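You operate a simulated robot arm through the tools that you are given. There is no shell and no other tool. Be economical: measure what you need, move in short steps, check, and stop when the job is done.

Carry out the task below with a simulated two-armed robot. There is one attempt and no reset: what you move stays moved.

JOB
Pick up the carton that says "clips" from the beige table with one hand, pass it to the other hand and put it on the top of the glass case. Set down upright: carton.

It is judged by the outcome, as a careful person would: the job done as asked, and still so three seconds after it is handed in. It fails if anything else is knocked over, pushed out of place, dropped, spilled or broken.

ROBOT AND FRAMES
Two 6-joint arms with two-finger grippers on one trunk, on a base that drives. Base frame: it is fixed to the floor where the robot stands at the start and does not move with it; the origin is under the middle of the robot, x ahead of it, y to its left, z up; the surface under the hand at the start is at about z = 800. Readings come in mm, degrees, newtons and seconds.
The left shoulder is at the start at [70, 176, 1217], the right one opposite. With the tool pointing down near the work surface each hand reaches from about 460 to 780 mm from the robot's upright axis, wherever it stands, measured 20 degrees to its own side. Places, roughly: top of the glass case [3800, 1400, 1100]. Payload 2.45 kg a hand.
Tool frame (each hand has its own): the origin (TCP) lies between the finger pads and is the grasp point; the fingertips stand 26 mm ahead of it; z points along the fingers, y is the line along which they close. Largest opening 96 mm; the body of the gripper starts 69 mm behind the TCP.
Orientation is told as [roll, pitch, yaw] about the base's x, y, z axes, in that order, counted from this pose: with the fingers straight down and closing along the base's y, the tool's x points along the base's -x, its y along +y and its z along -z.

CONTROLS
- The arms move only by the tool servo_tool. It takes "left_rows", "right_rows" or both (then of equal length, played together; a hand with none holds still); each is one flat list of numbers, 7 for each row, row after row: the turn, a rotation vector about the tool's x, y, z in degrees, then the shift along the tool's x, y, z in mm, then the finger opening in mm, from 0 to 96. In form: [wx, wy, wz, tx, ty, tz, jaw, wx, wy, wz, tx, ty, tz, jaw, ...]. A call has 1 to 8 rows; each row shifts and turns the commanded pose from where the row before left it, along the tool's axes as they then stand. Rows are played at 5 a second. More than 50 mm and 8.6 degrees between two rows, or a gripper value outside its range, and nothing of the call is played. A pose out of reach is approached as far as the arm can. The call stops where the force on the tool passes 40 N (or 10 N more than at its start, if that is more) or the arm is blocked; 0.2 s more then pass. Each finger halts on what it meets, pressing with about 45 N; the grip force reading is that of the motor and also rises with nothing between the fingers. The clock runs only during rows and for 0.2 s after the last one: add rows that do not move to give the fingers time. The reply holds the time, the measured pose of the TCP, the force on the tool along the base axes, the opening and the grip force, in the units named above and with some noise, with the torque about the TCP (base axes, N m) and any sound that the robot's microphone picked up.
- Cameras (640 x 400 px; columns grow to the right, rows downward): "scene" is now at [126.4, -23.9, 1519.4]; the picture's right is [-0.30, -0.95, 0.00], its down [-0.70, 0.22, -0.68] and it looks along [0.65, -0.21, -0.73] (base axes); focal length 263 px, centre (320, 200). "left" rides on the left gripper at [82, -3, -98] in its tool frame; the picture's right is [0.04, 1.00, 0.00], its down [-0.73, 0.03, -0.68] and it looks along [-0.68, 0.03, 0.73] (tool axes); focal length 256 px, centre (320, 200). "right" rides on the right gripper at [82, 3, -98] in its tool frame; the picture's right is [-0.04, 1.00, 0.00], its down [-0.73, -0.03, -0.68] and it looks along [-0.68, -0.03, 0.73] (tool axes); focal length 256 px, centre (320, 200). There is no depth. A picture from a camera that has moved, and an enlarged one, comes with that camera's place and axes in the base frame and with its lens.
- camera(camera): a new picture of that camera. It takes no simulated time.
- raise_lower(by): slides the trunk up (or, below 0, down) by that many mm; the arms and the scene camera ride with it, the base frame stays. It gives what a move gives, with no picture.
- drive_base(legs): drives the robot by 1 to 6 legs, each [ahead, left, turn to the left] in mm, mm and degrees, along the robot's own axes; the way and the turn of a leg run together, so that a leg with both is an arc; at most 1500 mm and 180 degrees a leg. The arms and the cameras ride along, it lands a little off, and it stops where it bumps. It gives what a move gives.
- head_to(pan, tilt): turns the head with the scene camera to pan (to the left, within 86 degrees either way) and tilt (down, from -29 to 69), counted from straight ahead of the robot. It gives what a move gives.
- inspect(camera, box): a new picture of the part [left, top, right, bottom] of that camera's present view, enlarged. It takes no simulated time.
- hand_in(): hands the job in; it is judged then, once.

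Go step by step. Nothing tells you exact positions but the pictures and the camera data: compare them with the known pose of the tool, close in by small moves and look again before you grip or let go. The budget is 120 turns and 88 pictures, counting those below and the enlarged ones. Unless the task says otherwise, let go and move clear before handing in, and close with one line.

The tools are called after "Call:" as name(argument=value, ...) on one line, values as JSON. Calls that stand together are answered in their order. servo_tool: Moves the arms, as the interface text tells. Its arguments: {"type":"object","properties":{"left_rows":{"type":"array","items":{"type":"number"}},"right_rows":{"type":"array","items":{"type":"number"}}},"required":[]} The other tools are called the same way: raise_lower (by) slides the trunk up or down; drive_base (legs) drives the base; head_to (pan, tilt) turns the head that bears the scene camera; camera (camera) takes a picture; inspect (camera, box) takes an enlarged picture of a part of a camera's view; hand_in () hands the job in.

At the start:

```text
time: 0.0
left_ee_pos: [654.9, 32.8, 1052.0]
left_orientation: [-0.3, -0.1, 0.3]
left_contact_force: [0.0, 0.5, -0.4]
left_wrist_torque: [0.0, 0.0, -0.03]
left_gripper_width: 95.9
left_grip_force: 0.1
right_ee_pos: [382.4, -397.5, 1093.7]
right_orientation: [0.0, 0.0, 0.0]
right_contact_force: [0.8, -0.1, 0.0]
right_wrist_torque: [-0.01, 0.02, 0.03]
right_gripper_width: 96.3
right_grip_force: 0.1
trunk travel left (down, up): [-701.0, 139.0]
robot x, y, heading: [3.1, 0.7, -0.3]
head pan, tilt: [-17.4, 46.8]
```

scene: 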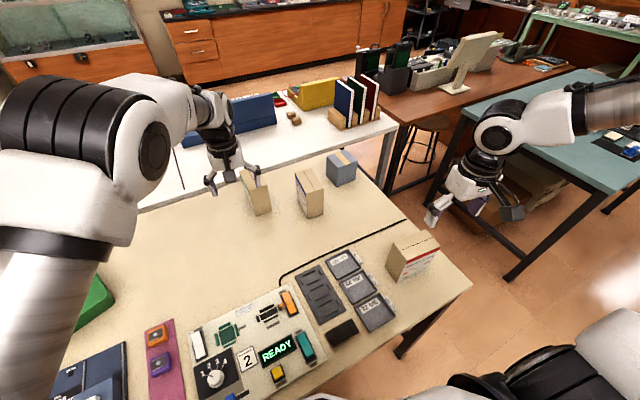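
right: 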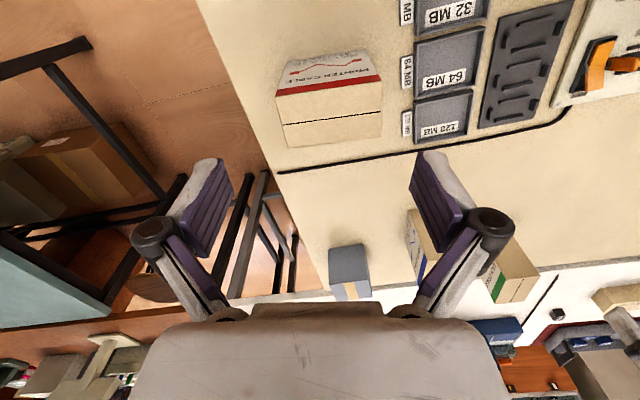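
left: 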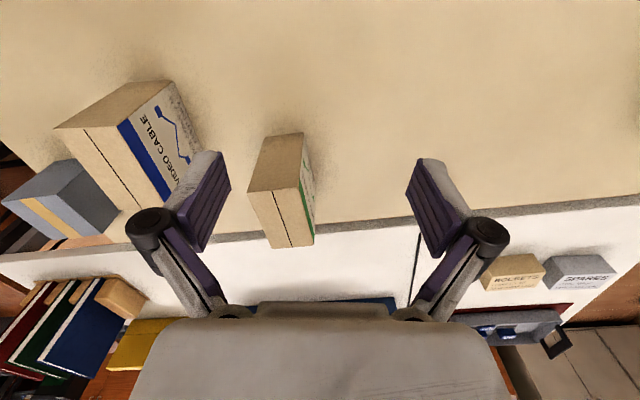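

I see four cartons on the beige table: a red-striped "printer cable", a blue-striped "video cable", a green-striped one and a grey one with yellow tape. I'll enlarge to read the labels.

Call:
inspect(camera="left", box=[220, 110, 360, 260])

Call:
inspect(camera="right", box=[310, 200, 550, 320])

Call:
inspect(camera="scene", box=[220, 130, 400, 230])

```text
2.67 times, centred on (290, 185) of left
camera zoom: at [574.6, 30.3, 1150.7], right [-0.05, 1.0, -0.01], down [0.73, 0.04, 0.68], along [0.68, 0.03, -0.73], focal length 683 px, centre (400, 240)
```

zoom: 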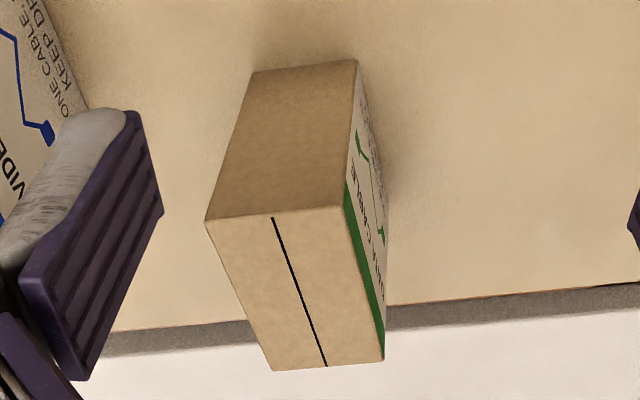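

```text
2.67 times, centred on (430, 260) of right
camera zoom: at [301.4, -394.5, 1192.7], right [0.04, 1.0, 0.0], down [0.73, -0.03, 0.68], along [0.68, -0.03, -0.73], focal length 683 px, centre (27, 40)
```

zoom: 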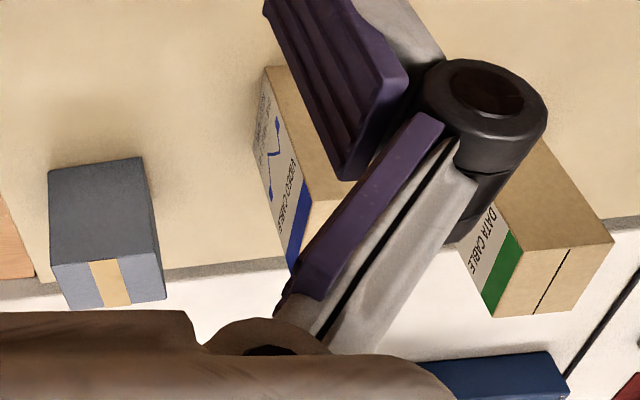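

```text
3.56 times, centred on (310, 180) of scene
camera zoom: at [126.4, -23.9, 1519.4], right [-0.3, -0.95, 0.0], down [-0.7, 0.22, -0.68], along [0.65, -0.21, -0.73], focal length 936 px, centre (356, 271)
```

zoom: 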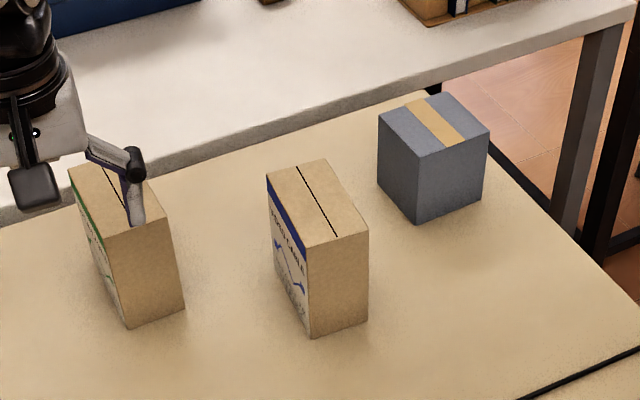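

None of the visible faces says "clips"; the grey box hides its label side, and I haven't seen the left part of the table. I'll look around with the head.

Call:
head_to(pan=40, tilt=45)

Call:
camera(camera="scene")

Call:
head_to(pan=20, tilt=10)

Call:
camera(camera="scene")

```text
time: 1.3
left_ee_pos: [655.8, 34.8, 1053.1]
left_orientation: [-0.4, 0.0, 0.3]
left_contact_force: [0.1, -0.3, 0.5]
left_wrist_torque: [-0.01, -0.02, -0.01]
left_gripper_width: 96.1
left_grip_force: 0.0
right_ee_pos: [382.1, -398.2, 1093.9]
right_orientation: [0.0, 0.0, 0.0]
right_contact_force: [0.0, 0.0, 0.7]
right_wrist_torque: [-0.02, 0.0, 0.01]
right_gripper_width: 95.9
right_grip_force: 0.1
trunk travel left (down, up): [-701.0, 139.0]
robot x, y, heading: [-0.7, 2.4, 0.0]
head pan, tilt: [40.0, 45.0]
```

```text
81 pictures are left
camera scene: at [112.6, 52.2, 1521.9], right [0.64, -0.77, 0.0], down [-0.54, -0.45, -0.71], along [0.54, 0.45, -0.71], focal length 263 px, centre (320, 200)
```

scene: 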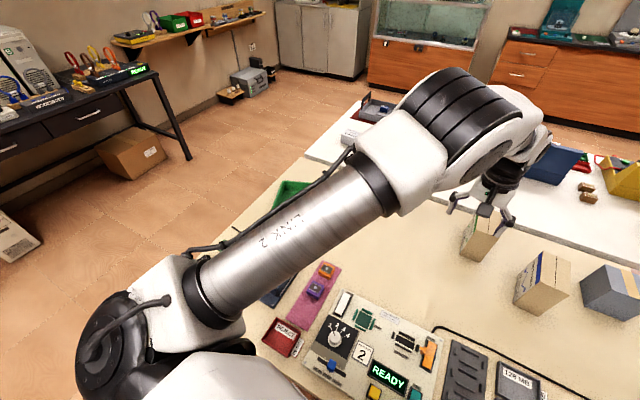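

```text
time: 2.3
left_ee_pos: [657.3, 34.6, 1053.7]
left_orientation: [-0.2, -0.1, 0.4]
left_contact_force: [-0.1, 0.8, -0.3]
left_wrist_torque: [0.02, 0.0, -0.01]
left_gripper_width: 95.9
left_grip_force: 0.1
right_ee_pos: [383.1, -397.6, 1093.9]
right_orientation: [0.0, 0.0, 0.0]
right_contact_force: [0.0, 0.0, 0.2]
right_wrist_torque: [0.0, 0.01, -0.01]
right_gripper_width: 96.1
right_grip_force: 0.0
trunk travel left (down, up): [-701.0, 139.0]
robot x, y, heading: [0.5, 2.0, 0.1]
head pan, tilt: [20.0, 10.0]
```

```text
80 pictures are left
camera scene: at [137.6, 31.9, 1576.8], right [0.34, -0.94, 0.0], down [-0.16, -0.06, -0.98], along [0.93, 0.34, -0.17], focal length 263 px, centre (320, 200)
```

scene: 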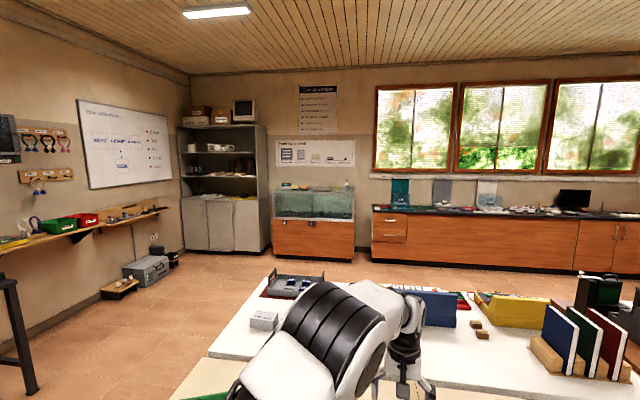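

The glass case stands far ahead-left, beyond the tables. The grey carton is the likely "clips" one, about [871,-345], so I'll check the table edge and clearance in front of the robot, and the top of the case.

Call:
inspect(camera="scene", box=[250, 160, 380, 270])

Call:
head_to(pan=0, tilt=69)

Call:
camera(camera="scene")

```text
3.64 times, centred on (315, 215) of scene
camera zoom: at [137.6, 31.9, 1576.8], right [0.34, -0.94, 0.0], down [-0.16, -0.06, -0.98], along [0.93, 0.34, -0.17], focal length 958 px, centre (338, 146)
```

zoom: 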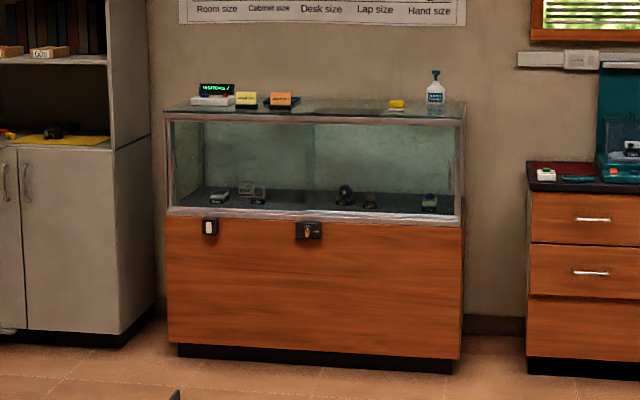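

```text
time: 3.6
left_ee_pos: [656.8, 34.7, 1051.6]
left_orientation: [-0.3, 0.0, 0.5]
left_contact_force: [0.8, 0.1, 0.2]
left_wrist_torque: [0.01, -0.01, 0.0]
left_gripper_width: 96.1
left_grip_force: 0.0
right_ee_pos: [382.7, -397.0, 1094.8]
right_orientation: [-0.1, 0.1, -0.1]
right_contact_force: [-0.3, 0.3, -0.2]
right_wrist_torque: [-0.04, -0.01, 0.01]
right_gripper_width: 96.3
right_grip_force: 0.1
trunk travel left (down, up): [-701.0, 139.0]
robot x, y, heading: [-1.6, -1.5, 0.0]
head pan, tilt: [0.0, 68.8]
```

```text
78 pictures are left
camera scene: at [106.2, 0.0, 1493.1], right [0.0, -1.0, 0.0], down [-0.93, 0.0, -0.36], along [0.36, 0.0, -0.93], focal length 263 px, centre (320, 200)
```

scene: 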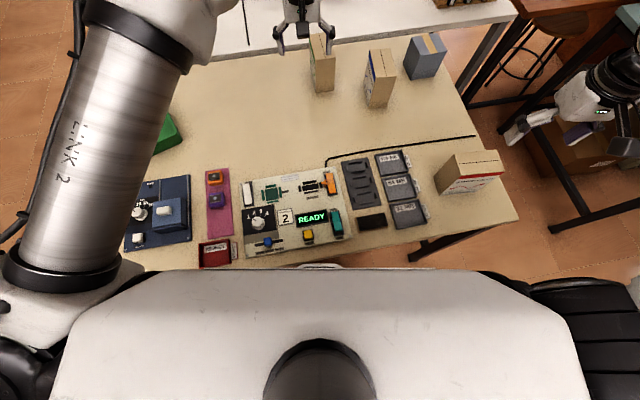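

The table edge is close in front of the robot and slightly skewed; the grey box is at the far right corner. I'll look at the floor to the right, since approaching from the table's right end may be more comfortable.

Call:
head_to(pan=-50, tilt=40)

Call:
camera(camera="scene")

Call:
head_to(pan=-86, tilt=45)

Call:
camera(camera="scene")

```text
time: 4.7
left_ee_pos: [656.9, 34.3, 1052.4]
left_orientation: [-0.3, 0.0, 0.5]
left_contact_force: [0.9, 0.4, 0.5]
left_wrist_torque: [-0.02, -0.01, 0.01]
left_gripper_width: 96.0
left_grip_force: 0.2
right_ee_pos: [382.6, -397.7, 1094.0]
right_orientation: [0.0, -0.1, 0.1]
right_contact_force: [-0.2, -0.7, 0.4]
right_wrist_torque: [0.02, 0.03, 0.02]
right_gripper_width: 96.1
right_grip_force: 0.1
trunk travel left (down, up): [-701.0, 139.0]
robot x, y, heading: [-3.4, -2.5, -0.0]
head pan, tilt: [-50.0, 40.0]
```

```text
77 pictures are left
camera scene: at [105.0, -65.0, 1529.2], right [-0.77, -0.64, 0.0], down [-0.41, 0.49, -0.77], along [0.49, -0.59, -0.64], focal length 263 px, centre (320, 200)
```

scene: 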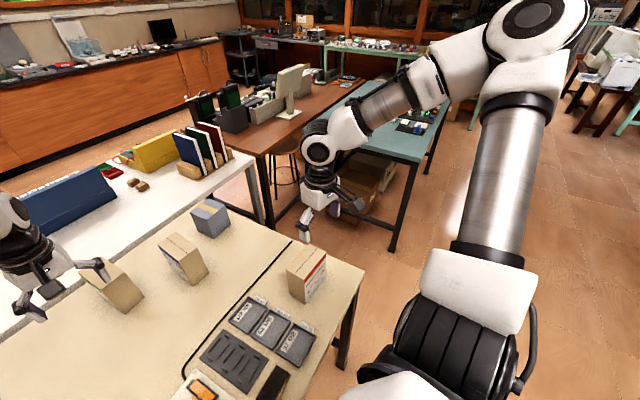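

```text
time: 5.8
left_ee_pos: [655.5, 33.9, 1051.2]
left_orientation: [-0.4, 0.1, 0.4]
left_contact_force: [0.2, -0.8, -1.0]
left_wrist_torque: [0.0, 0.0, 0.01]
left_gripper_width: 95.8
left_grip_force: 0.0
right_ee_pos: [382.8, -398.2, 1093.4]
right_orientation: [0.0, 0.0, 0.0]
right_contact_force: [0.1, 0.2, -0.2]
right_wrist_torque: [0.03, 0.03, 0.02]
right_gripper_width: 96.0
right_grip_force: 0.0
trunk travel left (down, up): [-701.0, 139.0]
robot x, y, heading: [-0.8, -0.3, 0.0]
head pan, tilt: [-85.9, 45.0]
```

```text
76 pictures are left
camera scene: at [56.1, -81.1, 1522.0], right [-1.0, -0.07, 0.0], down [-0.05, 0.71, -0.71], along [0.05, -0.71, -0.71], focal length 263 px, centre (320, 200)
```

scene: 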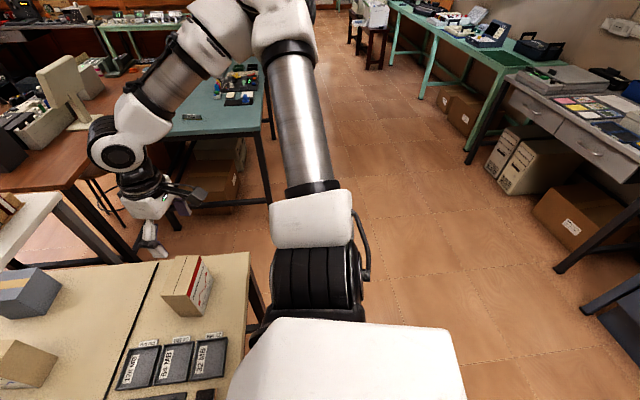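

The aisle right of the table is free. I'll stand off the table's front-right corner near (340,-850), turned left ~60°, so the grey box is within the right hand's reach.

Call:
drive_base(legs=[[0, -850, 0], [330, 0, 0], [0, 0, 62]])

Call:
head_to(pan=-18, tilt=40)

Call:
camera(camera="scene")

Call:
camera(camera="right")

```text
time: 14.8
left_ee_pos: [625.5, -258.5, 1052.9]
left_orientation: [-0.2, 0.0, 61.7]
left_contact_force: [0.8, -0.6, -0.9]
left_wrist_torque: [0.04, 0.01, 0.01]
left_gripper_width: 95.9
left_grip_force: 0.1
right_ee_pos: [876.2, -704.9, 1094.1]
right_orientation: [0.0, 0.0, 61.4]
right_contact_force: [0.2, -0.6, 0.2]
right_wrist_torque: [0.01, 0.01, -0.01]
right_gripper_width: 95.8
right_grip_force: 0.1
trunk travel left (down, up): [-701.0, 139.0]
robot x, y, heading: [346.7, -852.7, 61.6]
head pan, tilt: [-85.9, 45.0]
```

```text
time: 16.1
left_ee_pos: [625.4, -257.0, 1053.7]
left_orientation: [-0.4, 0.0, 61.9]
left_contact_force: [-0.4, -0.6, 1.1]
left_wrist_torque: [0.06, 0.05, 0.05]
left_gripper_width: 95.9
left_grip_force: 0.0
right_ee_pos: [875.8, -704.5, 1093.9]
right_orientation: [0.0, 0.1, 61.5]
right_contact_force: [0.2, 0.4, 1.1]
right_wrist_torque: [-0.01, 0.0, 0.01]
right_gripper_width: 96.1
right_grip_force: 0.2
trunk travel left (down, up): [-701.0, 139.0]
robot x, y, heading: [338.0, -852.6, 61.7]
head pan, tilt: [-18.0, 40.0]
```

```text
75 pictures are left
camera scene: at [428.8, -748.4, 1529.2], right [0.69, -0.73, 0.0], down [-0.47, -0.44, -0.77], along [0.56, 0.53, -0.64], focal length 263 px, centre (320, 200)
```

scene: 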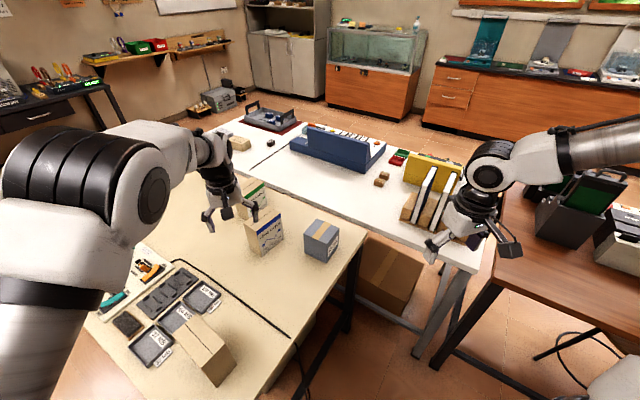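

```text
74 pictures are left
camera right: at [833.5, -774.7, 1192.7], right [-0.86, 0.51, 0.0], down [0.38, 0.63, 0.68], along [0.35, 0.58, -0.73], focal length 256 px, centre (320, 200)
```

right: 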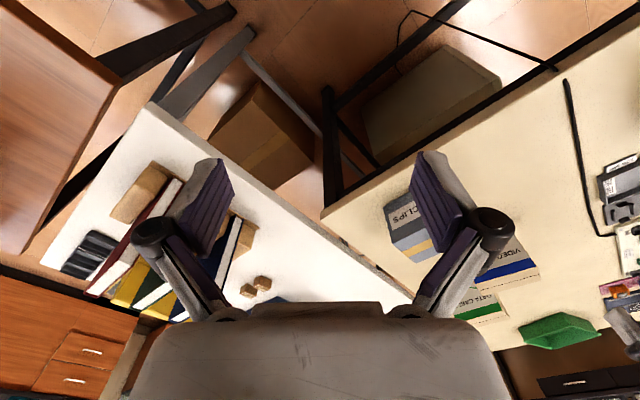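

The right camera reads "CLIPS" on the grey box. Now I'll measure it precisely.

Call:
inspect(camera="scene", box=[280, 200, 360, 280])

Call:
inspect(camera="right", box=[380, 170, 480, 280])

```text
5.00 times, centred on (320, 240) of scene
camera zoom: at [428.8, -748.4, 1529.2], right [0.69, -0.73, 0.0], down [-0.47, -0.44, -0.77], along [0.56, 0.53, -0.64], focal length 1317 px, centre (320, 0)
```

zoom: 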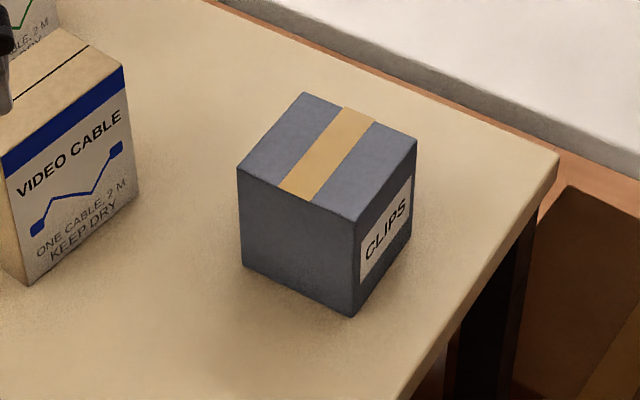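

```text
3.64 times, centred on (430, 225) of right
camera zoom: at [833.5, -774.7, 1192.7], right [-0.86, 0.51, 0.0], down [0.38, 0.63, 0.68], along [0.35, 0.58, -0.73], focal length 931 px, centre (-80, 109)
```

zoom: 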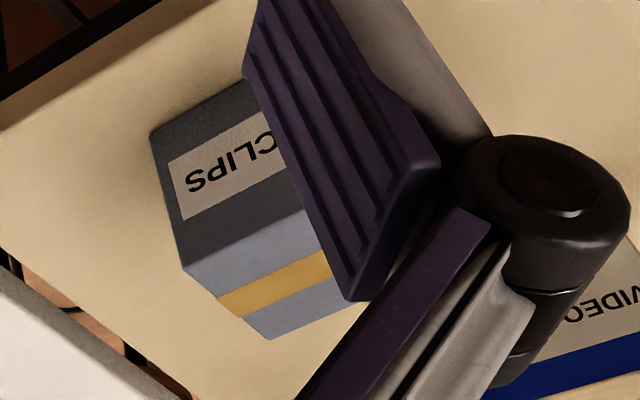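

Box "clips": top centre ≈ (870,-338), top z ≈ 898, about 83×88, yaw ≈ 12°. Moving the right hand above it, then turning to yaw 102 so it closes across the 83 mm side.

Call:
servo_tool(right_rows=[0, 0, 0, -39.9, 22.6, 5, 96, 0, 0, 0, -39.9, 22.6, 5, 96, 0, 0, 0, -39.9, 22.6, 5, 96, 0, 0, 0, -39.9, 22.6, 5, 96, 0, 0, 0, -39.9, 22.6, 5, 96, 0, 0, 0, -39.9, 22.6, 5, 96, 0, 0, 0, -39.9, 22.6, 5, 96, 0, 0, 0, -39.9, 22.6, 5, 96])

Call:
servo_tool(right_rows=[0, 0, -8.1, 0, 0, 0, 96, 0, 0, -8.1, 0, 0, 0, 96, 0, 0, -8.1, 0, 0, 0, 96, 0, 0, -8.1, 0, 0, 0, 96, 0, 0, -8.1, 0, 0, 0, 96, 0, 0, 0, 0, 0, 0, 96])

Call:
camera(camera="right")

Call:
camera(camera="scene")

```text
time: 17.9
left_ee_pos: [626.4, -257.1, 1051.8]
left_orientation: [-0.4, -0.1, 61.8]
left_contact_force: [0.0, 0.1, -0.7]
left_wrist_torque: [-0.04, 0.02, 0.0]
left_gripper_width: 96.3
left_grip_force: 0.0
right_ee_pos: [869.1, -336.9, 1050.8]
right_orientation: [0.0, 0.2, 61.5]
right_contact_force: [-0.4, -0.1, 0.5]
right_wrist_torque: [-0.06, 0.0, 0.01]
right_gripper_width: 96.1
right_grip_force: 0.0
trunk travel left (down, up): [-701.0, 139.0]
robot x, y, heading: [339.0, -853.5, 61.4]
head pan, tilt: [-18.0, 40.0]
```

```text
time: 19.3
left_ee_pos: [625.3, -258.1, 1052.8]
left_orientation: [-0.3, -0.1, 61.8]
left_contact_force: [1.4, -0.7, 0.0]
left_wrist_torque: [0.02, 0.0, 0.03]
left_gripper_width: 96.1
left_grip_force: 0.0
right_ee_pos: [868.7, -337.7, 1053.7]
right_orientation: [0.1, 0.0, 102.1]
right_contact_force: [-0.1, 0.5, -0.3]
right_wrist_torque: [0.02, 0.0, -0.03]
right_gripper_width: 96.0
right_grip_force: 0.0
trunk travel left (down, up): [-701.0, 139.0]
robot x, y, heading: [342.8, -851.4, 61.7]
head pan, tilt: [-18.0, 40.0]
```

```text
71 pictures are left
camera right: at [882.3, -418.0, 1151.8], right [-0.99, -0.17, 0.0], down [-0.12, 0.72, 0.68], along [-0.12, 0.67, -0.73], focal length 256 px, centre (320, 200)
```

right: 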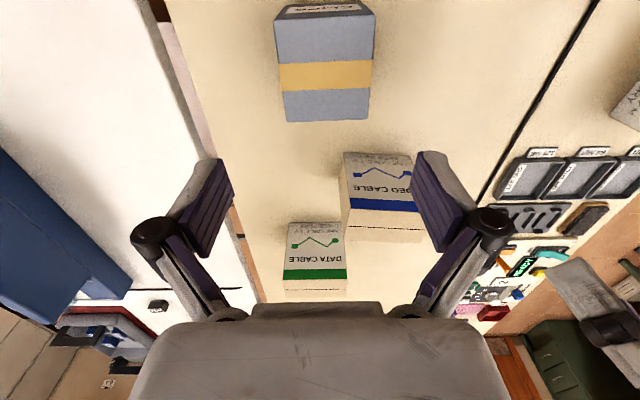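

```text
70 pictures are left
camera scene: at [428.7, -748.4, 1529.2], right [0.69, -0.73, 0.0], down [-0.47, -0.44, -0.77], along [0.56, 0.53, -0.64], focal length 263 px, centre (320, 200)
```

scene: 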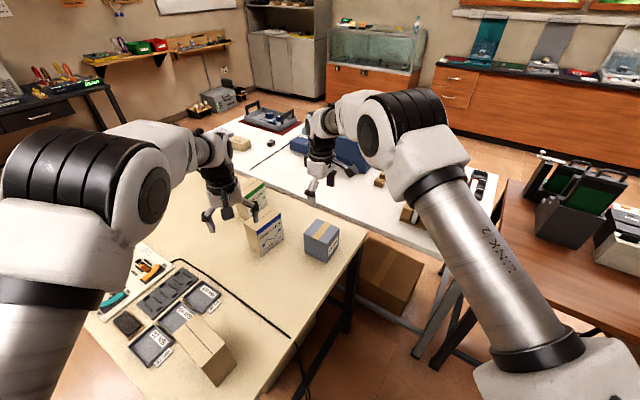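

The right hand is above the box, well aligned in yaw. I'll zoom in to check the lateral centring.

Call:
inspect(camera="right", box=[240, 0, 440, 140])

```text
2.86 times, centred on (340, 70) of right
camera zoom: at [882.3, -418.0, 1151.8], right [-0.99, -0.17, 0.0], down [-0.12, 0.72, 0.68], along [-0.12, 0.67, -0.73], focal length 731 px, centre (263, 571)
```

zoom: 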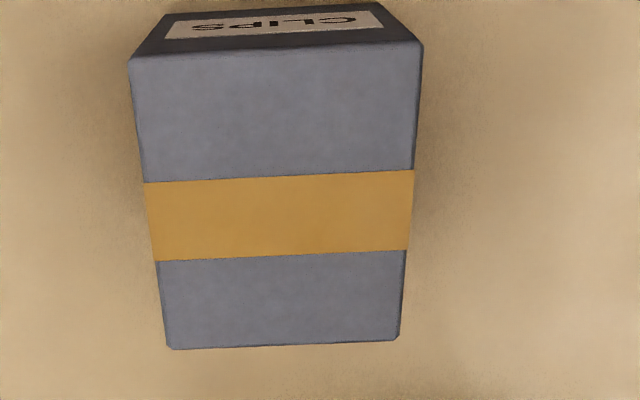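

The box centre is offset by about +4, +5 mm in the tool frame, with width 84 across the jaws and good alignment. I'll correct and go down to just above it, then look.

Call:
servo_tool(right_rows=[0, 0, 0, 4, 5, 30, 96, 0, 0, 0, 0, 0, 40, 96, 0, 0, 0, 0, 0, 30, 96, 0, 0, 0, 0, 0, 0, 96])

Call:
camera(camera="right")

Call:
inspect(camera="scene", box=[270, 140, 390, 280])

```text
time: 20.3
left_ee_pos: [625.1, -257.9, 1052.7]
left_orientation: [-0.1, 0.0, 61.8]
left_contact_force: [0.1, 0.0, -0.6]
left_wrist_torque: [-0.01, 0.01, 0.0]
left_gripper_width: 96.2
left_grip_force: 0.1
right_ee_pos: [864.8, -340.0, 953.1]
right_orientation: [0.0, 0.0, 102.0]
right_contact_force: [0.2, 0.6, 0.5]
right_wrist_torque: [0.01, 0.04, -0.02]
right_gripper_width: 96.1
right_grip_force: 0.1
trunk travel left (down, up): [-701.0, 139.0]
robot x, y, heading: [345.6, -852.1, 61.5]
head pan, tilt: [-18.0, 40.0]
```

```text
68 pictures are left
camera right: at [877.7, -421.1, 1051.9], right [-0.99, -0.17, 0.0], down [-0.12, 0.72, 0.68], along [-0.11, 0.67, -0.73], focal length 256 px, centre (320, 200)
```

right: 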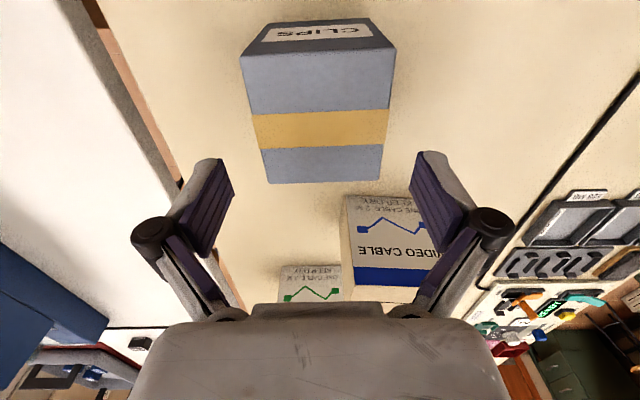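

```text
2.86 times, centred on (330, 210) of scene
camera zoom: at [428.3, -748.7, 1529.3], right [0.69, -0.73, 0.0], down [-0.47, -0.44, -0.77], along [0.56, 0.53, -0.64], focal length 752 px, centre (291, 171)
```

zoom: 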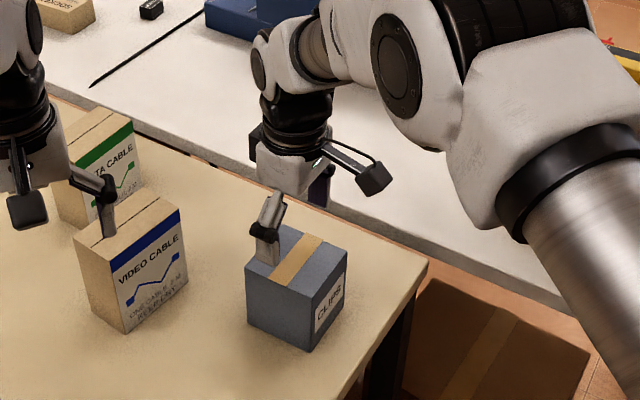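

Centred within 2 mm. Descending around the box and gripping.

Call:
servo_tool(right_rows=[0, 0, 0, 1.5, 0.8, 25, 96, 0, 0, 0, 0, 0, 25, 96, 0, 0, 0, 0, 0, 20, 96, 0, 0, 0, 0, 0, 0, 96])

Call:
inspect(camera="scene", box=[270, 140, 390, 280])

```text
time: 21.3
left_ee_pos: [624.9, -258.0, 1053.8]
left_orientation: [-0.3, 0.0, 61.9]
left_contact_force: [0.3, -0.3, 0.2]
left_wrist_torque: [0.02, 0.03, 0.01]
left_gripper_width: 95.9
left_grip_force: 0.0
right_ee_pos: [862.4, -343.6, 884.4]
right_orientation: [0.0, 0.0, 102.0]
right_contact_force: [-0.5, -1.4, 0.0]
right_wrist_torque: [0.03, 0.0, -0.02]
right_gripper_width: 95.9
right_grip_force: 0.0
trunk travel left (down, up): [-701.0, 139.0]
robot x, y, heading: [341.8, -851.0, 61.2]
head pan, tilt: [-18.0, 40.0]
```

```text
2.86 times, centred on (330, 210) of scene
camera zoom: at [428.6, -748.4, 1529.2], right [0.69, -0.73, 0.0], down [-0.47, -0.44, -0.77], along [0.56, 0.53, -0.64], focal length 752 px, centre (291, 171)
```

zoom: 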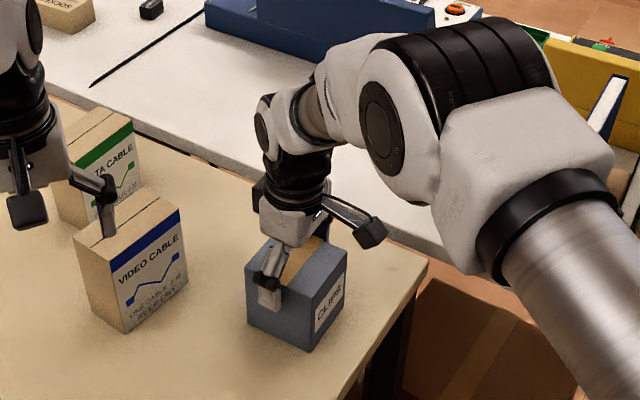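

The fingers straddle the box. Closing, then lifting.

Call:
servo_tool(right_rows=[0, 0, 0, 0, 0, 0, 70, 0, 0, 0, 0, 0, 0, 70, 0, 0, 0, 0, 0, 0, 70])

Call:
servo_tool(right_rows=[0, 0, 0, 0, 0, -10, 70, 0, 0, 0, 0, 0, -25, 70, 0, 0, 0, 0, 0, -35, 70, 0, 0, 0, 0, 0, -40, 70, 0, 0, 0, 0, 0, -40, 70, 0, 0, 0, 0, 0, -30, 70])

Call:
inspect(camera="scene", box=[230, 110, 430, 280])

```text
time: 22.1
left_ee_pos: [625.6, -259.4, 1052.8]
left_orientation: [-0.4, 0.0, 61.8]
left_contact_force: [1.0, 0.0, -0.1]
left_wrist_torque: [0.01, 0.02, 0.01]
left_gripper_width: 95.8
left_grip_force: 0.0
right_ee_pos: [864.4, -343.7, 884.3]
right_orientation: [-0.1, 0.0, 101.9]
right_contact_force: [1.5, 2.3, 5.1]
right_wrist_torque: [-0.01, 0.12, -0.01]
right_gripper_width: 84.3
right_grip_force: 44.5
trunk travel left (down, up): [-701.0, 139.0]
robot x, y, heading: [342.8, -848.6, 61.4]
head pan, tilt: [-18.0, 40.0]
```

```text
time: 23.5
left_ee_pos: [625.4, -258.2, 1053.4]
left_orientation: [-0.3, 0.0, 61.8]
left_contact_force: [-0.2, 0.3, 0.3]
left_wrist_torque: [0.02, 0.0, 0.02]
left_gripper_width: 95.9
left_grip_force: 0.1
right_ee_pos: [862.9, -346.1, 1066.2]
right_orientation: [0.0, 0.0, 102.1]
right_contact_force: [0.1, 1.0, -1.8]
right_wrist_torque: [0.02, 0.02, 0.0]
right_gripper_width: 84.3
right_grip_force: 45.0
trunk travel left (down, up): [-701.0, 139.0]
robot x, y, heading: [340.4, -851.7, 61.8]
head pan, tilt: [-18.0, 40.0]
```

```text
2.35 times, centred on (330, 195) of scene
camera zoom: at [428.4, -748.6, 1529.2], right [0.69, -0.73, 0.0], down [-0.47, -0.44, -0.77], along [0.56, 0.53, -0.64], focal length 620 px, centre (296, 212)
```

zoom: 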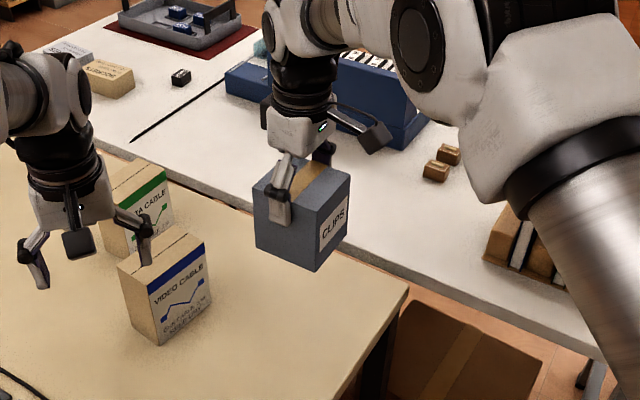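

The carton is held (84 mm, light), bottom 84 mm below the TCP. I'll turn back to heading 0 and back off into open floor for the hand-over.

Call:
drive_base(legs=[[0, 0, -61.6], [-690, 0, 0]])

Call:
head_to(pan=0, tilt=35)

Call:
camera(camera="scene")

```text
time: 30.1
left_ee_pos: [304.1, -815.9, 1051.9]
left_orientation: [-0.3, 0.1, -0.2]
left_contact_force: [-0.2, 0.0, -0.7]
left_wrist_torque: [0.03, 0.01, -0.01]
left_gripper_width: 96.0
left_grip_force: 0.1
right_ee_pos: [338.9, -1065.4, 1065.4]
right_orientation: [0.0, -0.1, 40.0]
right_contact_force: [0.3, 0.3, -1.5]
right_wrist_torque: [-0.01, 0.02, -0.02]
right_gripper_width: 84.2
right_grip_force: 45.3
trunk travel left (down, up): [-701.0, 139.0]
robot x, y, heading: [-354.8, -843.0, -0.5]
head pan, tilt: [-18.0, 40.0]
```

```text
time: 30.9
left_ee_pos: [303.9, -814.3, 1051.8]
left_orientation: [-0.4, 0.2, -0.1]
left_contact_force: [0.1, 1.3, -0.3]
left_wrist_torque: [-0.01, 0.05, -0.01]
left_gripper_width: 95.8
left_grip_force: 0.0
right_ee_pos: [338.0, -1066.2, 1065.7]
right_orientation: [0.0, 0.0, 39.9]
right_contact_force: [-0.3, 0.1, -2.4]
right_wrist_torque: [-0.03, 0.0, 0.0]
right_gripper_width: 84.3
right_grip_force: 45.6
trunk travel left (down, up): [-701.0, 139.0]
robot x, y, heading: [-352.3, -843.0, -0.6]
head pan, tilt: [0.0, 35.0]
```

```text
64 pictures are left
camera scene: at [-214.5, -845.2, 1536.7], right [-0.01, -1.0, 0.0], down [-0.57, 0.01, -0.82], along [0.82, -0.01, -0.57], focal length 263 px, centre (320, 200)
```

scene: 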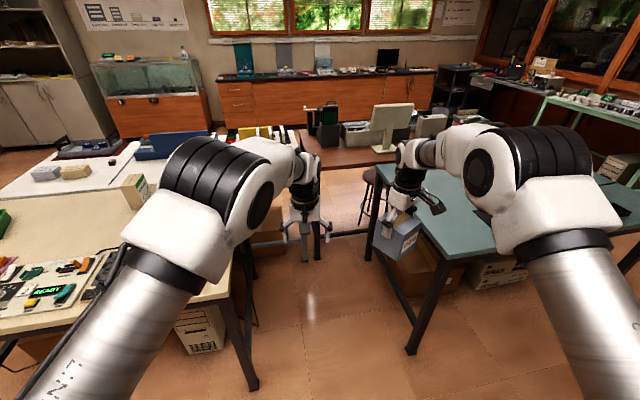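

Now in open floor. I'll start orienting: right hand to yaw 100 (its camera facing away from the left hand), left hand yawing to point rightwards, first while shifting it left.

Call:
servo_tool(right_rows=[0, 0, -7.5, 0, 0, 0, 70, 0, 0, -7.5, 0, 0, 0, 70, 0, 0, -7.5, 0, 0, 0, 70, 0, 0, -7.5, 0, 0, 0, 70, 0, 0, -7.5, 0, 0, 0, 70, 0, 0, -7.5, 0, 0, 0, 70, 0, 0, -7.5, 0, 0, 0, 70, 0, 0, -7.5, 0, 0, 0, 70], left_rows=[0, 0, 0, 20, 40, 0, 96, 0, 0, 0, 20, 40, 0, 96, 0, 0, 0, 20, 40, 0, 96, 0, 0, 8, 0, 0, 0, 96, 0, 0, 8, 0, 0, 0, 96, 0, 0, 8, 0, 0, 0, 96, 0, 0, 8, 0, 0, 0, 96, 0, 0, 8, 0, 0, 0, 96])

Call:
servo_tool(left_rows=[0, 0, 8, 0, 0, 0, 96, 0, 0, 8, 0, 0, 0, 96, 0, 0, 8, 0, 0, 0, 96, 0, 0, 8, 0, 0, 0, 96, 0, 0, 8, 0, 0, 0, 96, 0, -8, 0, 0, 0, 0, 96, 0, -8, 0, 0, 0, 0, 96, 0, -8, 0, 0, 0, 0, 96])

Call:
servo_tool(left_rows=[0, -8, 0, 0, 0, 0, 96, 0, -8, 0, 0, 0, 0, 96, 0, -8, 0, 0, 0, 0, 96, 0, 0, 0, 0, 0, 0, 96])

Call:
camera(camera="scene")

```text
time: 32.7
left_ee_pos: [244.5, -693.7, 1052.5]
left_orientation: [-0.4, -0.2, -40.4]
left_contact_force: [0.5, -0.1, 0.2]
left_wrist_torque: [-0.01, -0.06, -0.02]
left_gripper_width: 96.1
left_grip_force: 0.1
right_ee_pos: [337.2, -1066.0, 1065.9]
right_orientation: [0.0, 0.0, 100.1]
right_contact_force: [-1.2, -0.5, -2.3]
right_wrist_torque: [-0.02, 0.04, -0.01]
right_gripper_width: 84.6
right_grip_force: 45.0
trunk travel left (down, up): [-701.0, 139.0]
robot x, y, heading: [-352.6, -846.5, -0.4]
head pan, tilt: [0.0, 35.0]
```

```text
time: 34.5
left_ee_pos: [244.1, -694.1, 1051.1]
left_orientation: [0.0, -24.4, -80.0]
left_contact_force: [0.3, 0.0, 0.1]
left_wrist_torque: [0.0, -0.01, -0.03]
left_gripper_width: 95.7
left_grip_force: 0.0
right_ee_pos: [338.0, -1065.6, 1065.5]
right_orientation: [0.1, 0.0, 100.0]
right_contact_force: [0.7, 0.9, -1.3]
right_wrist_torque: [-0.04, 0.0, 0.02]
right_gripper_width: 84.1
right_grip_force: 45.2
trunk travel left (down, up): [-701.0, 139.0]
robot x, y, heading: [-351.9, -844.3, -0.5]
head pan, tilt: [0.0, 35.0]
```

```text
time: 35.5
left_ee_pos: [244.5, -694.8, 1052.7]
left_orientation: [-0.1, -48.4, -80.1]
left_contact_force: [0.3, 0.0, 0.5]
left_wrist_torque: [-0.01, 0.01, -0.02]
left_gripper_width: 95.9
left_grip_force: 0.1
right_ee_pos: [336.9, -1065.7, 1066.3]
right_orientation: [0.0, 0.1, 100.0]
right_contact_force: [0.0, 0.2, -2.0]
right_wrist_torque: [-0.04, -0.03, 0.03]
right_gripper_width: 84.6
right_grip_force: 45.1
trunk travel left (down, up): [-701.0, 139.0]
robot x, y, heading: [-355.4, -845.4, -0.8]
head pan, tilt: [0.0, 35.0]
```

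```text
63 pictures are left
camera scene: at [-214.5, -845.5, 1536.7], right [-0.01, -1.0, 0.0], down [-0.57, 0.01, -0.82], along [0.82, -0.01, -0.57], focal length 263 px, centre (320, 200)
```

scene: 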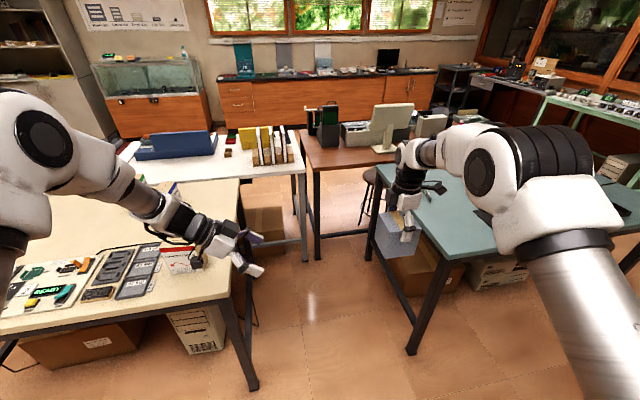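

Both hands are oriented as planned. Now I bring the carton to about (270,-950) and the left hand to a standoff 110 mm behind its grasp pose.

Call:
servo_tool(right_rows=[0, 0, 0, -31.5, 11.5, 0, 70, 0, 0, 0, -31.5, 11.5, 0, 70, 0, 0, 0, -31.5, 11.5, 0, 70, 0, 0, 0, -31.5, 11.5, 0, 70, 0, 0, 0, 0, 0, 0, 70], left_rows=[0, 0, 0, -34, -4.8, 23.9, 96, 0, 0, 0, -34, -4.8, 23.9, 96, 0, 0, 0, -34, -4.8, 23.9, 96, 0, 0, 0, -34, -4.8, 23.9, 96, 0, 0, 0, 0, 0, 0, 96])

Call:
camera(camera="left")

Call:
inspect(camera="scene", box=[220, 150, 460, 320])

```text
time: 36.7
left_ee_pos: [251.4, -856.0, 1084.9]
left_orientation: [-0.1, -48.4, -80.0]
left_contact_force: [0.2, 0.5, 0.1]
left_wrist_torque: [-0.03, 0.01, 0.0]
left_gripper_width: 96.0
left_grip_force: 0.1
right_ee_pos: [273.2, -946.6, 1064.7]
right_orientation: [0.1, 0.1, 100.0]
right_contact_force: [0.2, 0.5, -1.6]
right_wrist_torque: [-0.03, 0.04, 0.02]
right_gripper_width: 84.3
right_grip_force: 45.2
trunk travel left (down, up): [-701.0, 139.0]
robot x, y, heading: [-353.0, -843.4, -0.7]
head pan, tilt: [0.0, 35.0]
```

```text
62 pictures are left
camera left: at [227.1, -731.8, 1089.9], right [0.98, 0.2, -0.03], down [0.03, 0.03, 1.0], along [0.2, -0.98, 0.02], focal length 256 px, centre (320, 200)
```

left: 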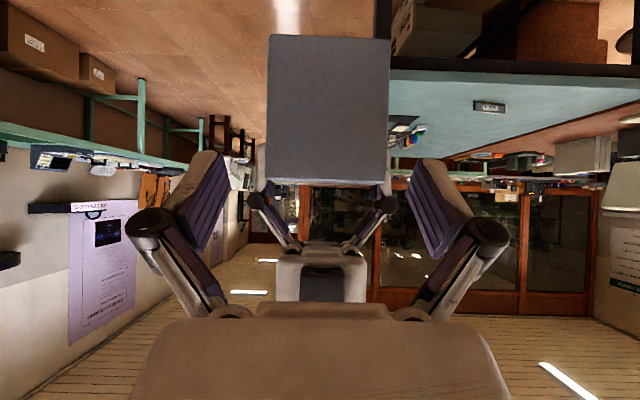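

```text
2.35 times, centred on (340, 235) of scene
camera zoom: at [-213.6, -844.7, 1536.6], right [-0.01, -1.0, 0.0], down [-0.57, 0.01, -0.82], along [0.82, -0.01, -0.57], focal length 620 px, centre (273, 118)
```

zoom: 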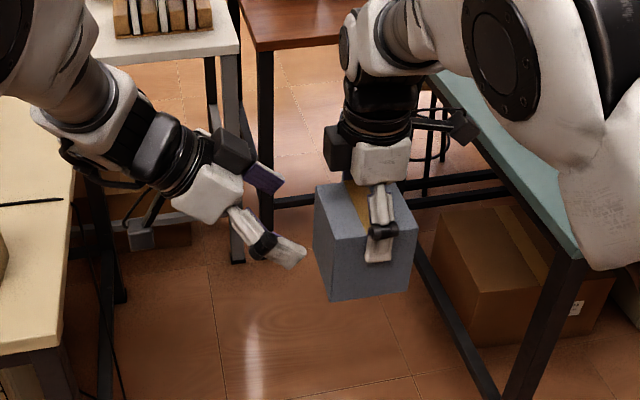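

Measured geometry agrees: the left hand needs 5.7 mm lateral, −3 mm in x and 106 mm advance. I'll correct first, advance partly and check.

Call:
servo_tool(left_rows=[0, 0, 0, -2.8, 5.7, 0, 96, 0, 0, 0, 0, 0, 25, 96, 0, 0, 0, 0, 0, 25, 96, 0, 0, 0, 0, 0, 0, 96])

Call:
camera(camera="left")

Call:
inspect(camera="scene", box=[270, 170, 430, 290])

```text
time: 37.7
left_ee_pos: [264.2, -894.6, 1058.6]
left_orientation: [-0.1, -48.5, -79.9]
left_contact_force: [-1.0, 0.1, -1.9]
left_wrist_torque: [0.01, 0.05, -0.04]
left_gripper_width: 96.1
left_grip_force: 0.0
right_ee_pos: [271.7, -947.9, 1065.9]
right_orientation: [0.0, 0.0, 100.0]
right_contact_force: [-0.3, 0.1, -1.2]
right_wrist_torque: [0.01, -0.03, -0.02]
right_gripper_width: 84.3
right_grip_force: 45.2
trunk travel left (down, up): [-701.0, 139.0]
robot x, y, heading: [-355.6, -843.4, -0.1]
head pan, tilt: [0.0, 35.0]
```

```text
60 pictures are left
camera left: at [240.2, -771.1, 1063.3], right [0.98, 0.2, -0.03], down [0.03, 0.03, 1.0], along [0.2, -0.98, 0.02], focal length 256 px, centre (320, 200)
```

left: 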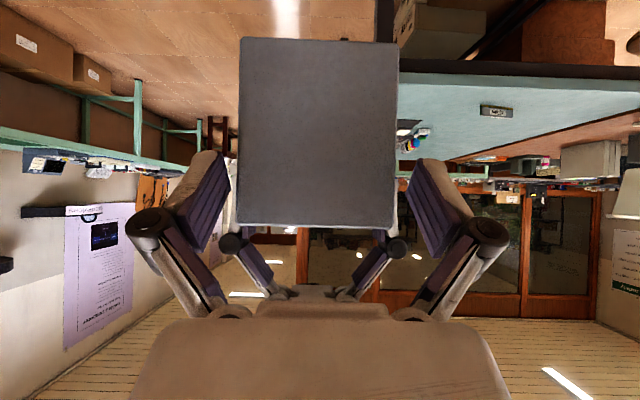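

```text
3.33 times, centred on (350, 230) of scene
camera zoom: at [-215.0, -844.2, 1536.8], right [-0.01, -1.0, 0.0], down [-0.57, 0.0, -0.82], along [0.82, -0.01, -0.57], focal length 878 px, centre (220, 100)
```

zoom: 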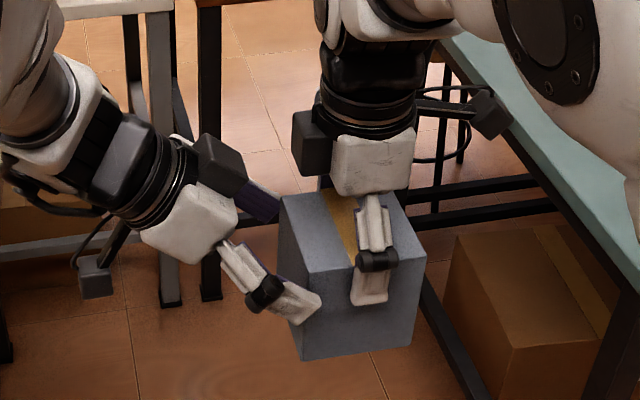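

Aligned well; fingers straddle the box. Advancing the remaining ~57 mm.

Call:
servo_tool(left_rows=[0, 0, 0, 1, -0.5, 20, 96, 0, 0, 0, 1, 0, 20, 96, 0, 0, 0, 0, 0, 17, 96, 0, 0, 0, 0, 0, 0, 96])

Call:
inspect(camera="scene", box=[270, 170, 430, 290])

Call:
camera(camera="left")

```text
time: 38.9
left_ee_pos: [274.4, -928.6, 1020.0]
left_orientation: [-0.6, -48.8, -79.4]
left_contact_force: [-4.6, 2.4, 0.7]
left_wrist_torque: [-0.12, -0.1, -0.07]
left_gripper_width: 95.8
left_grip_force: 0.1
left hand out of reach, approached as far as the arm can: row 3
right_ee_pos: [274.3, -950.3, 1065.3]
right_orientation: [-0.1, 0.1, 100.0]
right_contact_force: [5.0, -3.7, -2.9]
right_wrist_torque: [0.0, -0.14, -0.02]
right_gripper_width: 84.2
right_grip_force: 44.8
trunk travel left (down, up): [-701.0, 139.0]
robot x, y, heading: [-352.5, -849.4, -0.6]
head pan, tilt: [0.0, 35.0]
stopped in row 4 (right hand): the force on the tool passed its limit at 41 N (the readings are from after the stop); the commanded pose is now the measured one
```

```text
3.33 times, centred on (350, 230) of scene
camera zoom: at [-214.6, -844.6, 1536.7], right [-0.01, -1.0, 0.0], down [-0.57, 0.01, -0.82], along [0.82, -0.01, -0.57], focal length 878 px, centre (220, 100)
```

zoom: 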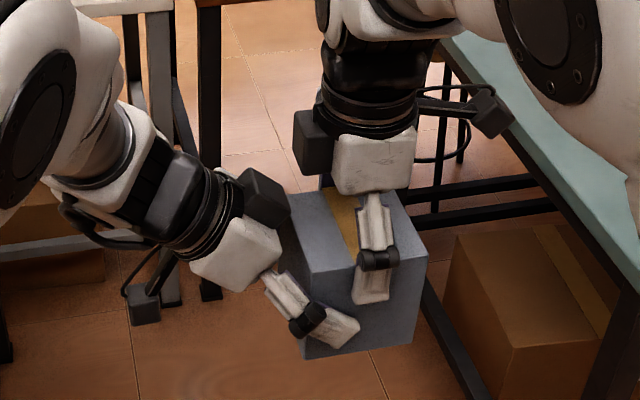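

```text
57 pictures are left
camera left: at [249.5, -803.9, 1024.0], right [0.98, 0.2, -0.04], down [0.03, 0.03, 1.0], along [0.2, -0.98, 0.03], focal length 256 px, centre (320, 200)
```

left: 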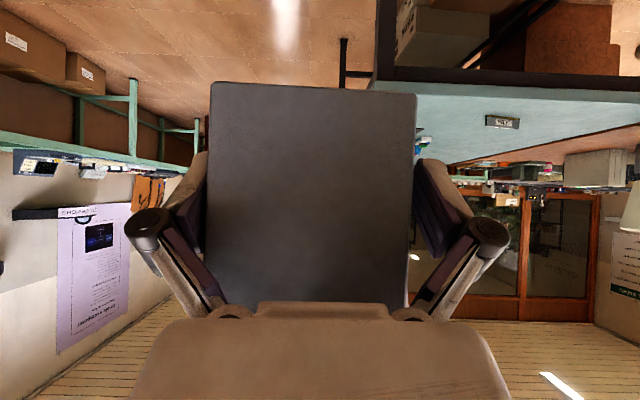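

The left arm hit a reach limit and drifted ~4 mm sideways, lightly touching the box. I'll bring the box to it with the right hand instead: 4 mm lateral, 8 mm closer.

Call:
servo_tool(right_rows=[0, 0, 0, 0, -2, 0, 70, 0, 0, 0, 0, -1.9, 0, 70, 0, 0, 0, -4, 0, 0, 70, 0, 0, 0, -4, 0, 0, 70, 0, 0, 0, 0, 0, 0, 70])

Call:
camera(camera="left")

Call:
inspect(camera="scene", box=[270, 170, 430, 290])

```text
time: 40.1
left_ee_pos: [273.6, -928.7, 1019.3]
left_orientation: [-0.6, -48.6, -79.2]
left_contact_force: [-14.5, 29.6, -0.8]
left_wrist_torque: [-1.5, -0.39, -0.64]
left_gripper_width: 97.1
left_grip_force: 22.8
right_ee_pos: [276.3, -941.1, 1065.8]
right_orientation: [-0.4, 0.1, 100.0]
right_contact_force: [15.0, -29.9, -0.8]
right_wrist_torque: [0.18, -0.27, 0.48]
right_gripper_width: 84.4
right_grip_force: 45.3
trunk travel left (down, up): [-701.0, 139.0]
robot x, y, heading: [-352.4, -843.6, -0.7]
head pan, tilt: [0.0, 35.0]
```

```text
56 pictures are left
camera left: at [249.4, -804.3, 1023.9], right [0.98, 0.2, -0.04], down [0.03, 0.03, 1.0], along [0.2, -0.98, 0.02], focal length 256 px, centre (320, 200)
```

left: 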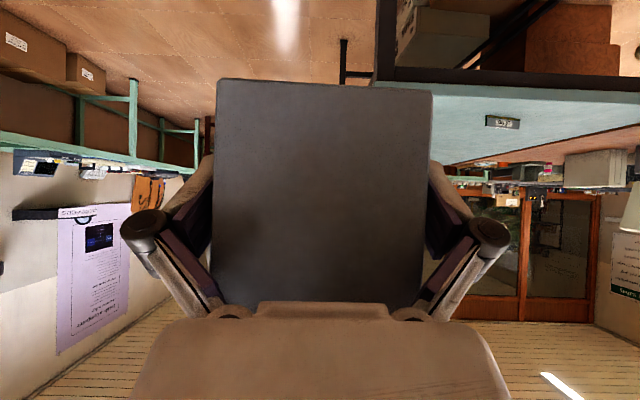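

```text
3.33 times, centred on (350, 230) of scene
camera zoom: at [-214.3, -845.2, 1536.7], right [-0.01, -1.0, 0.0], down [-0.57, 0.01, -0.82], along [0.82, -0.01, -0.57], focal length 878 px, centre (220, 100)
```

zoom: 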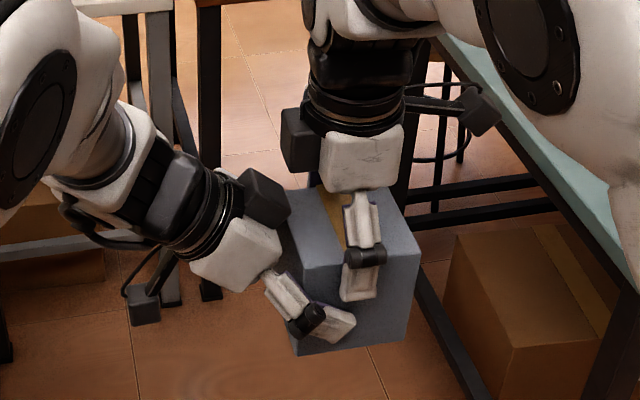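

The box now presses the left palm slightly (33 N). Backing it off 5 mm and centring 1.5 mm.

Call:
servo_tool(right_rows=[0, 0, 0, 3, 0.7, 0, 70, 0, 0, 0, 3, 0.8, 0, 70, 0, 0, 0, 0, 0, 0, 70])

```text
time: 40.9
left_ee_pos: [275.6, -930.1, 1020.9]
left_orientation: [-0.5, -48.8, -79.4]
left_contact_force: [0.7, 0.3, 0.6]
left_wrist_torque: [-0.01, 0.01, 0.01]
left_gripper_width: 95.8
left_grip_force: 0.1
right_ee_pos: [275.9, -947.3, 1063.9]
right_orientation: [0.0, 0.2, 100.0]
right_contact_force: [0.5, 0.0, -1.6]
right_wrist_torque: [0.0, 0.01, 0.01]
right_gripper_width: 84.2
right_grip_force: 44.7
trunk travel left (down, up): [-701.0, 139.0]
robot x, y, heading: [-353.7, -845.3, -0.6]
head pan, tilt: [0.0, 35.0]
```

No contact now. Closing the left hand gently while the right holds.

Call:
servo_tool(left_rows=[0, 0, 0, 0, 0, 0, 88, 0, 0, 0, 0, 0, 0, 84, 0, 0, 0, 0, 0, 0, 70, 0, 0, 0, 0, 0, 0, 70])

Call:
inspect(camera="scene", box=[270, 170, 430, 290])

Call:
camera(camera="left")

```text
time: 42.0
left_ee_pos: [274.0, -928.2, 1019.9]
left_orientation: [-0.6, -48.8, -79.7]
left_contact_force: [-8.5, -6.6, 0.5]
left_wrist_torque: [0.17, -1.57, 0.0]
left_gripper_width: 84.8
left_grip_force: 44.9
right_ee_pos: [276.3, -947.5, 1065.4]
right_orientation: [-0.4, 0.0, 100.0]
right_contact_force: [7.6, 6.3, -1.4]
right_wrist_torque: [0.08, 1.26, -0.15]
right_gripper_width: 84.3
right_grip_force: 45.4
trunk travel left (down, up): [-701.0, 139.0]
robot x, y, heading: [-353.8, -846.0, -0.5]
head pan, tilt: [0.0, 35.0]
stopped in row 4 (right hand): the force on the tool passed its limit at 41 N (the readings are from after the stop); the commanded pose is now the measured one
```

```text
3.33 times, centred on (350, 230) of scene
camera zoom: at [-214.3, -845.0, 1536.7], right [-0.01, -1.0, 0.0], down [-0.57, 0.01, -0.82], along [0.82, -0.01, -0.57], focal length 878 px, centre (220, 100)
```

zoom: 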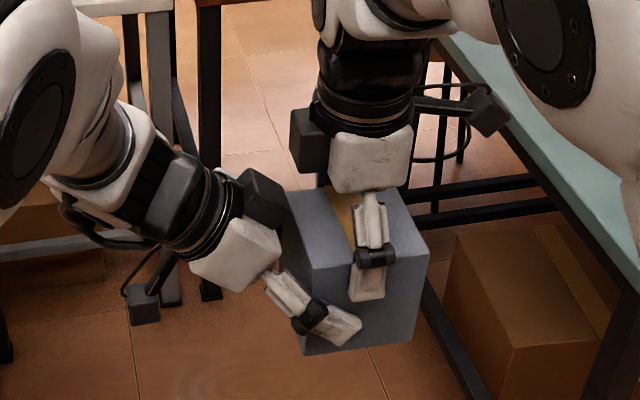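

```text
53 pictures are left
camera left: at [249.6, -803.9, 1024.0], right [0.98, 0.2, -0.04], down [0.03, 0.03, 1.0], along [0.2, -0.98, 0.02], focal length 256 px, centre (320, 200)
```

left: 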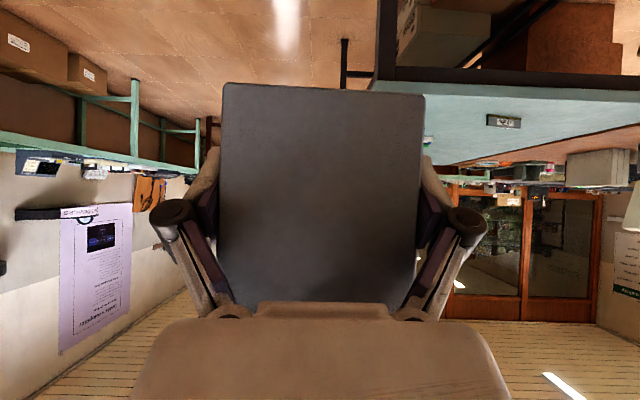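

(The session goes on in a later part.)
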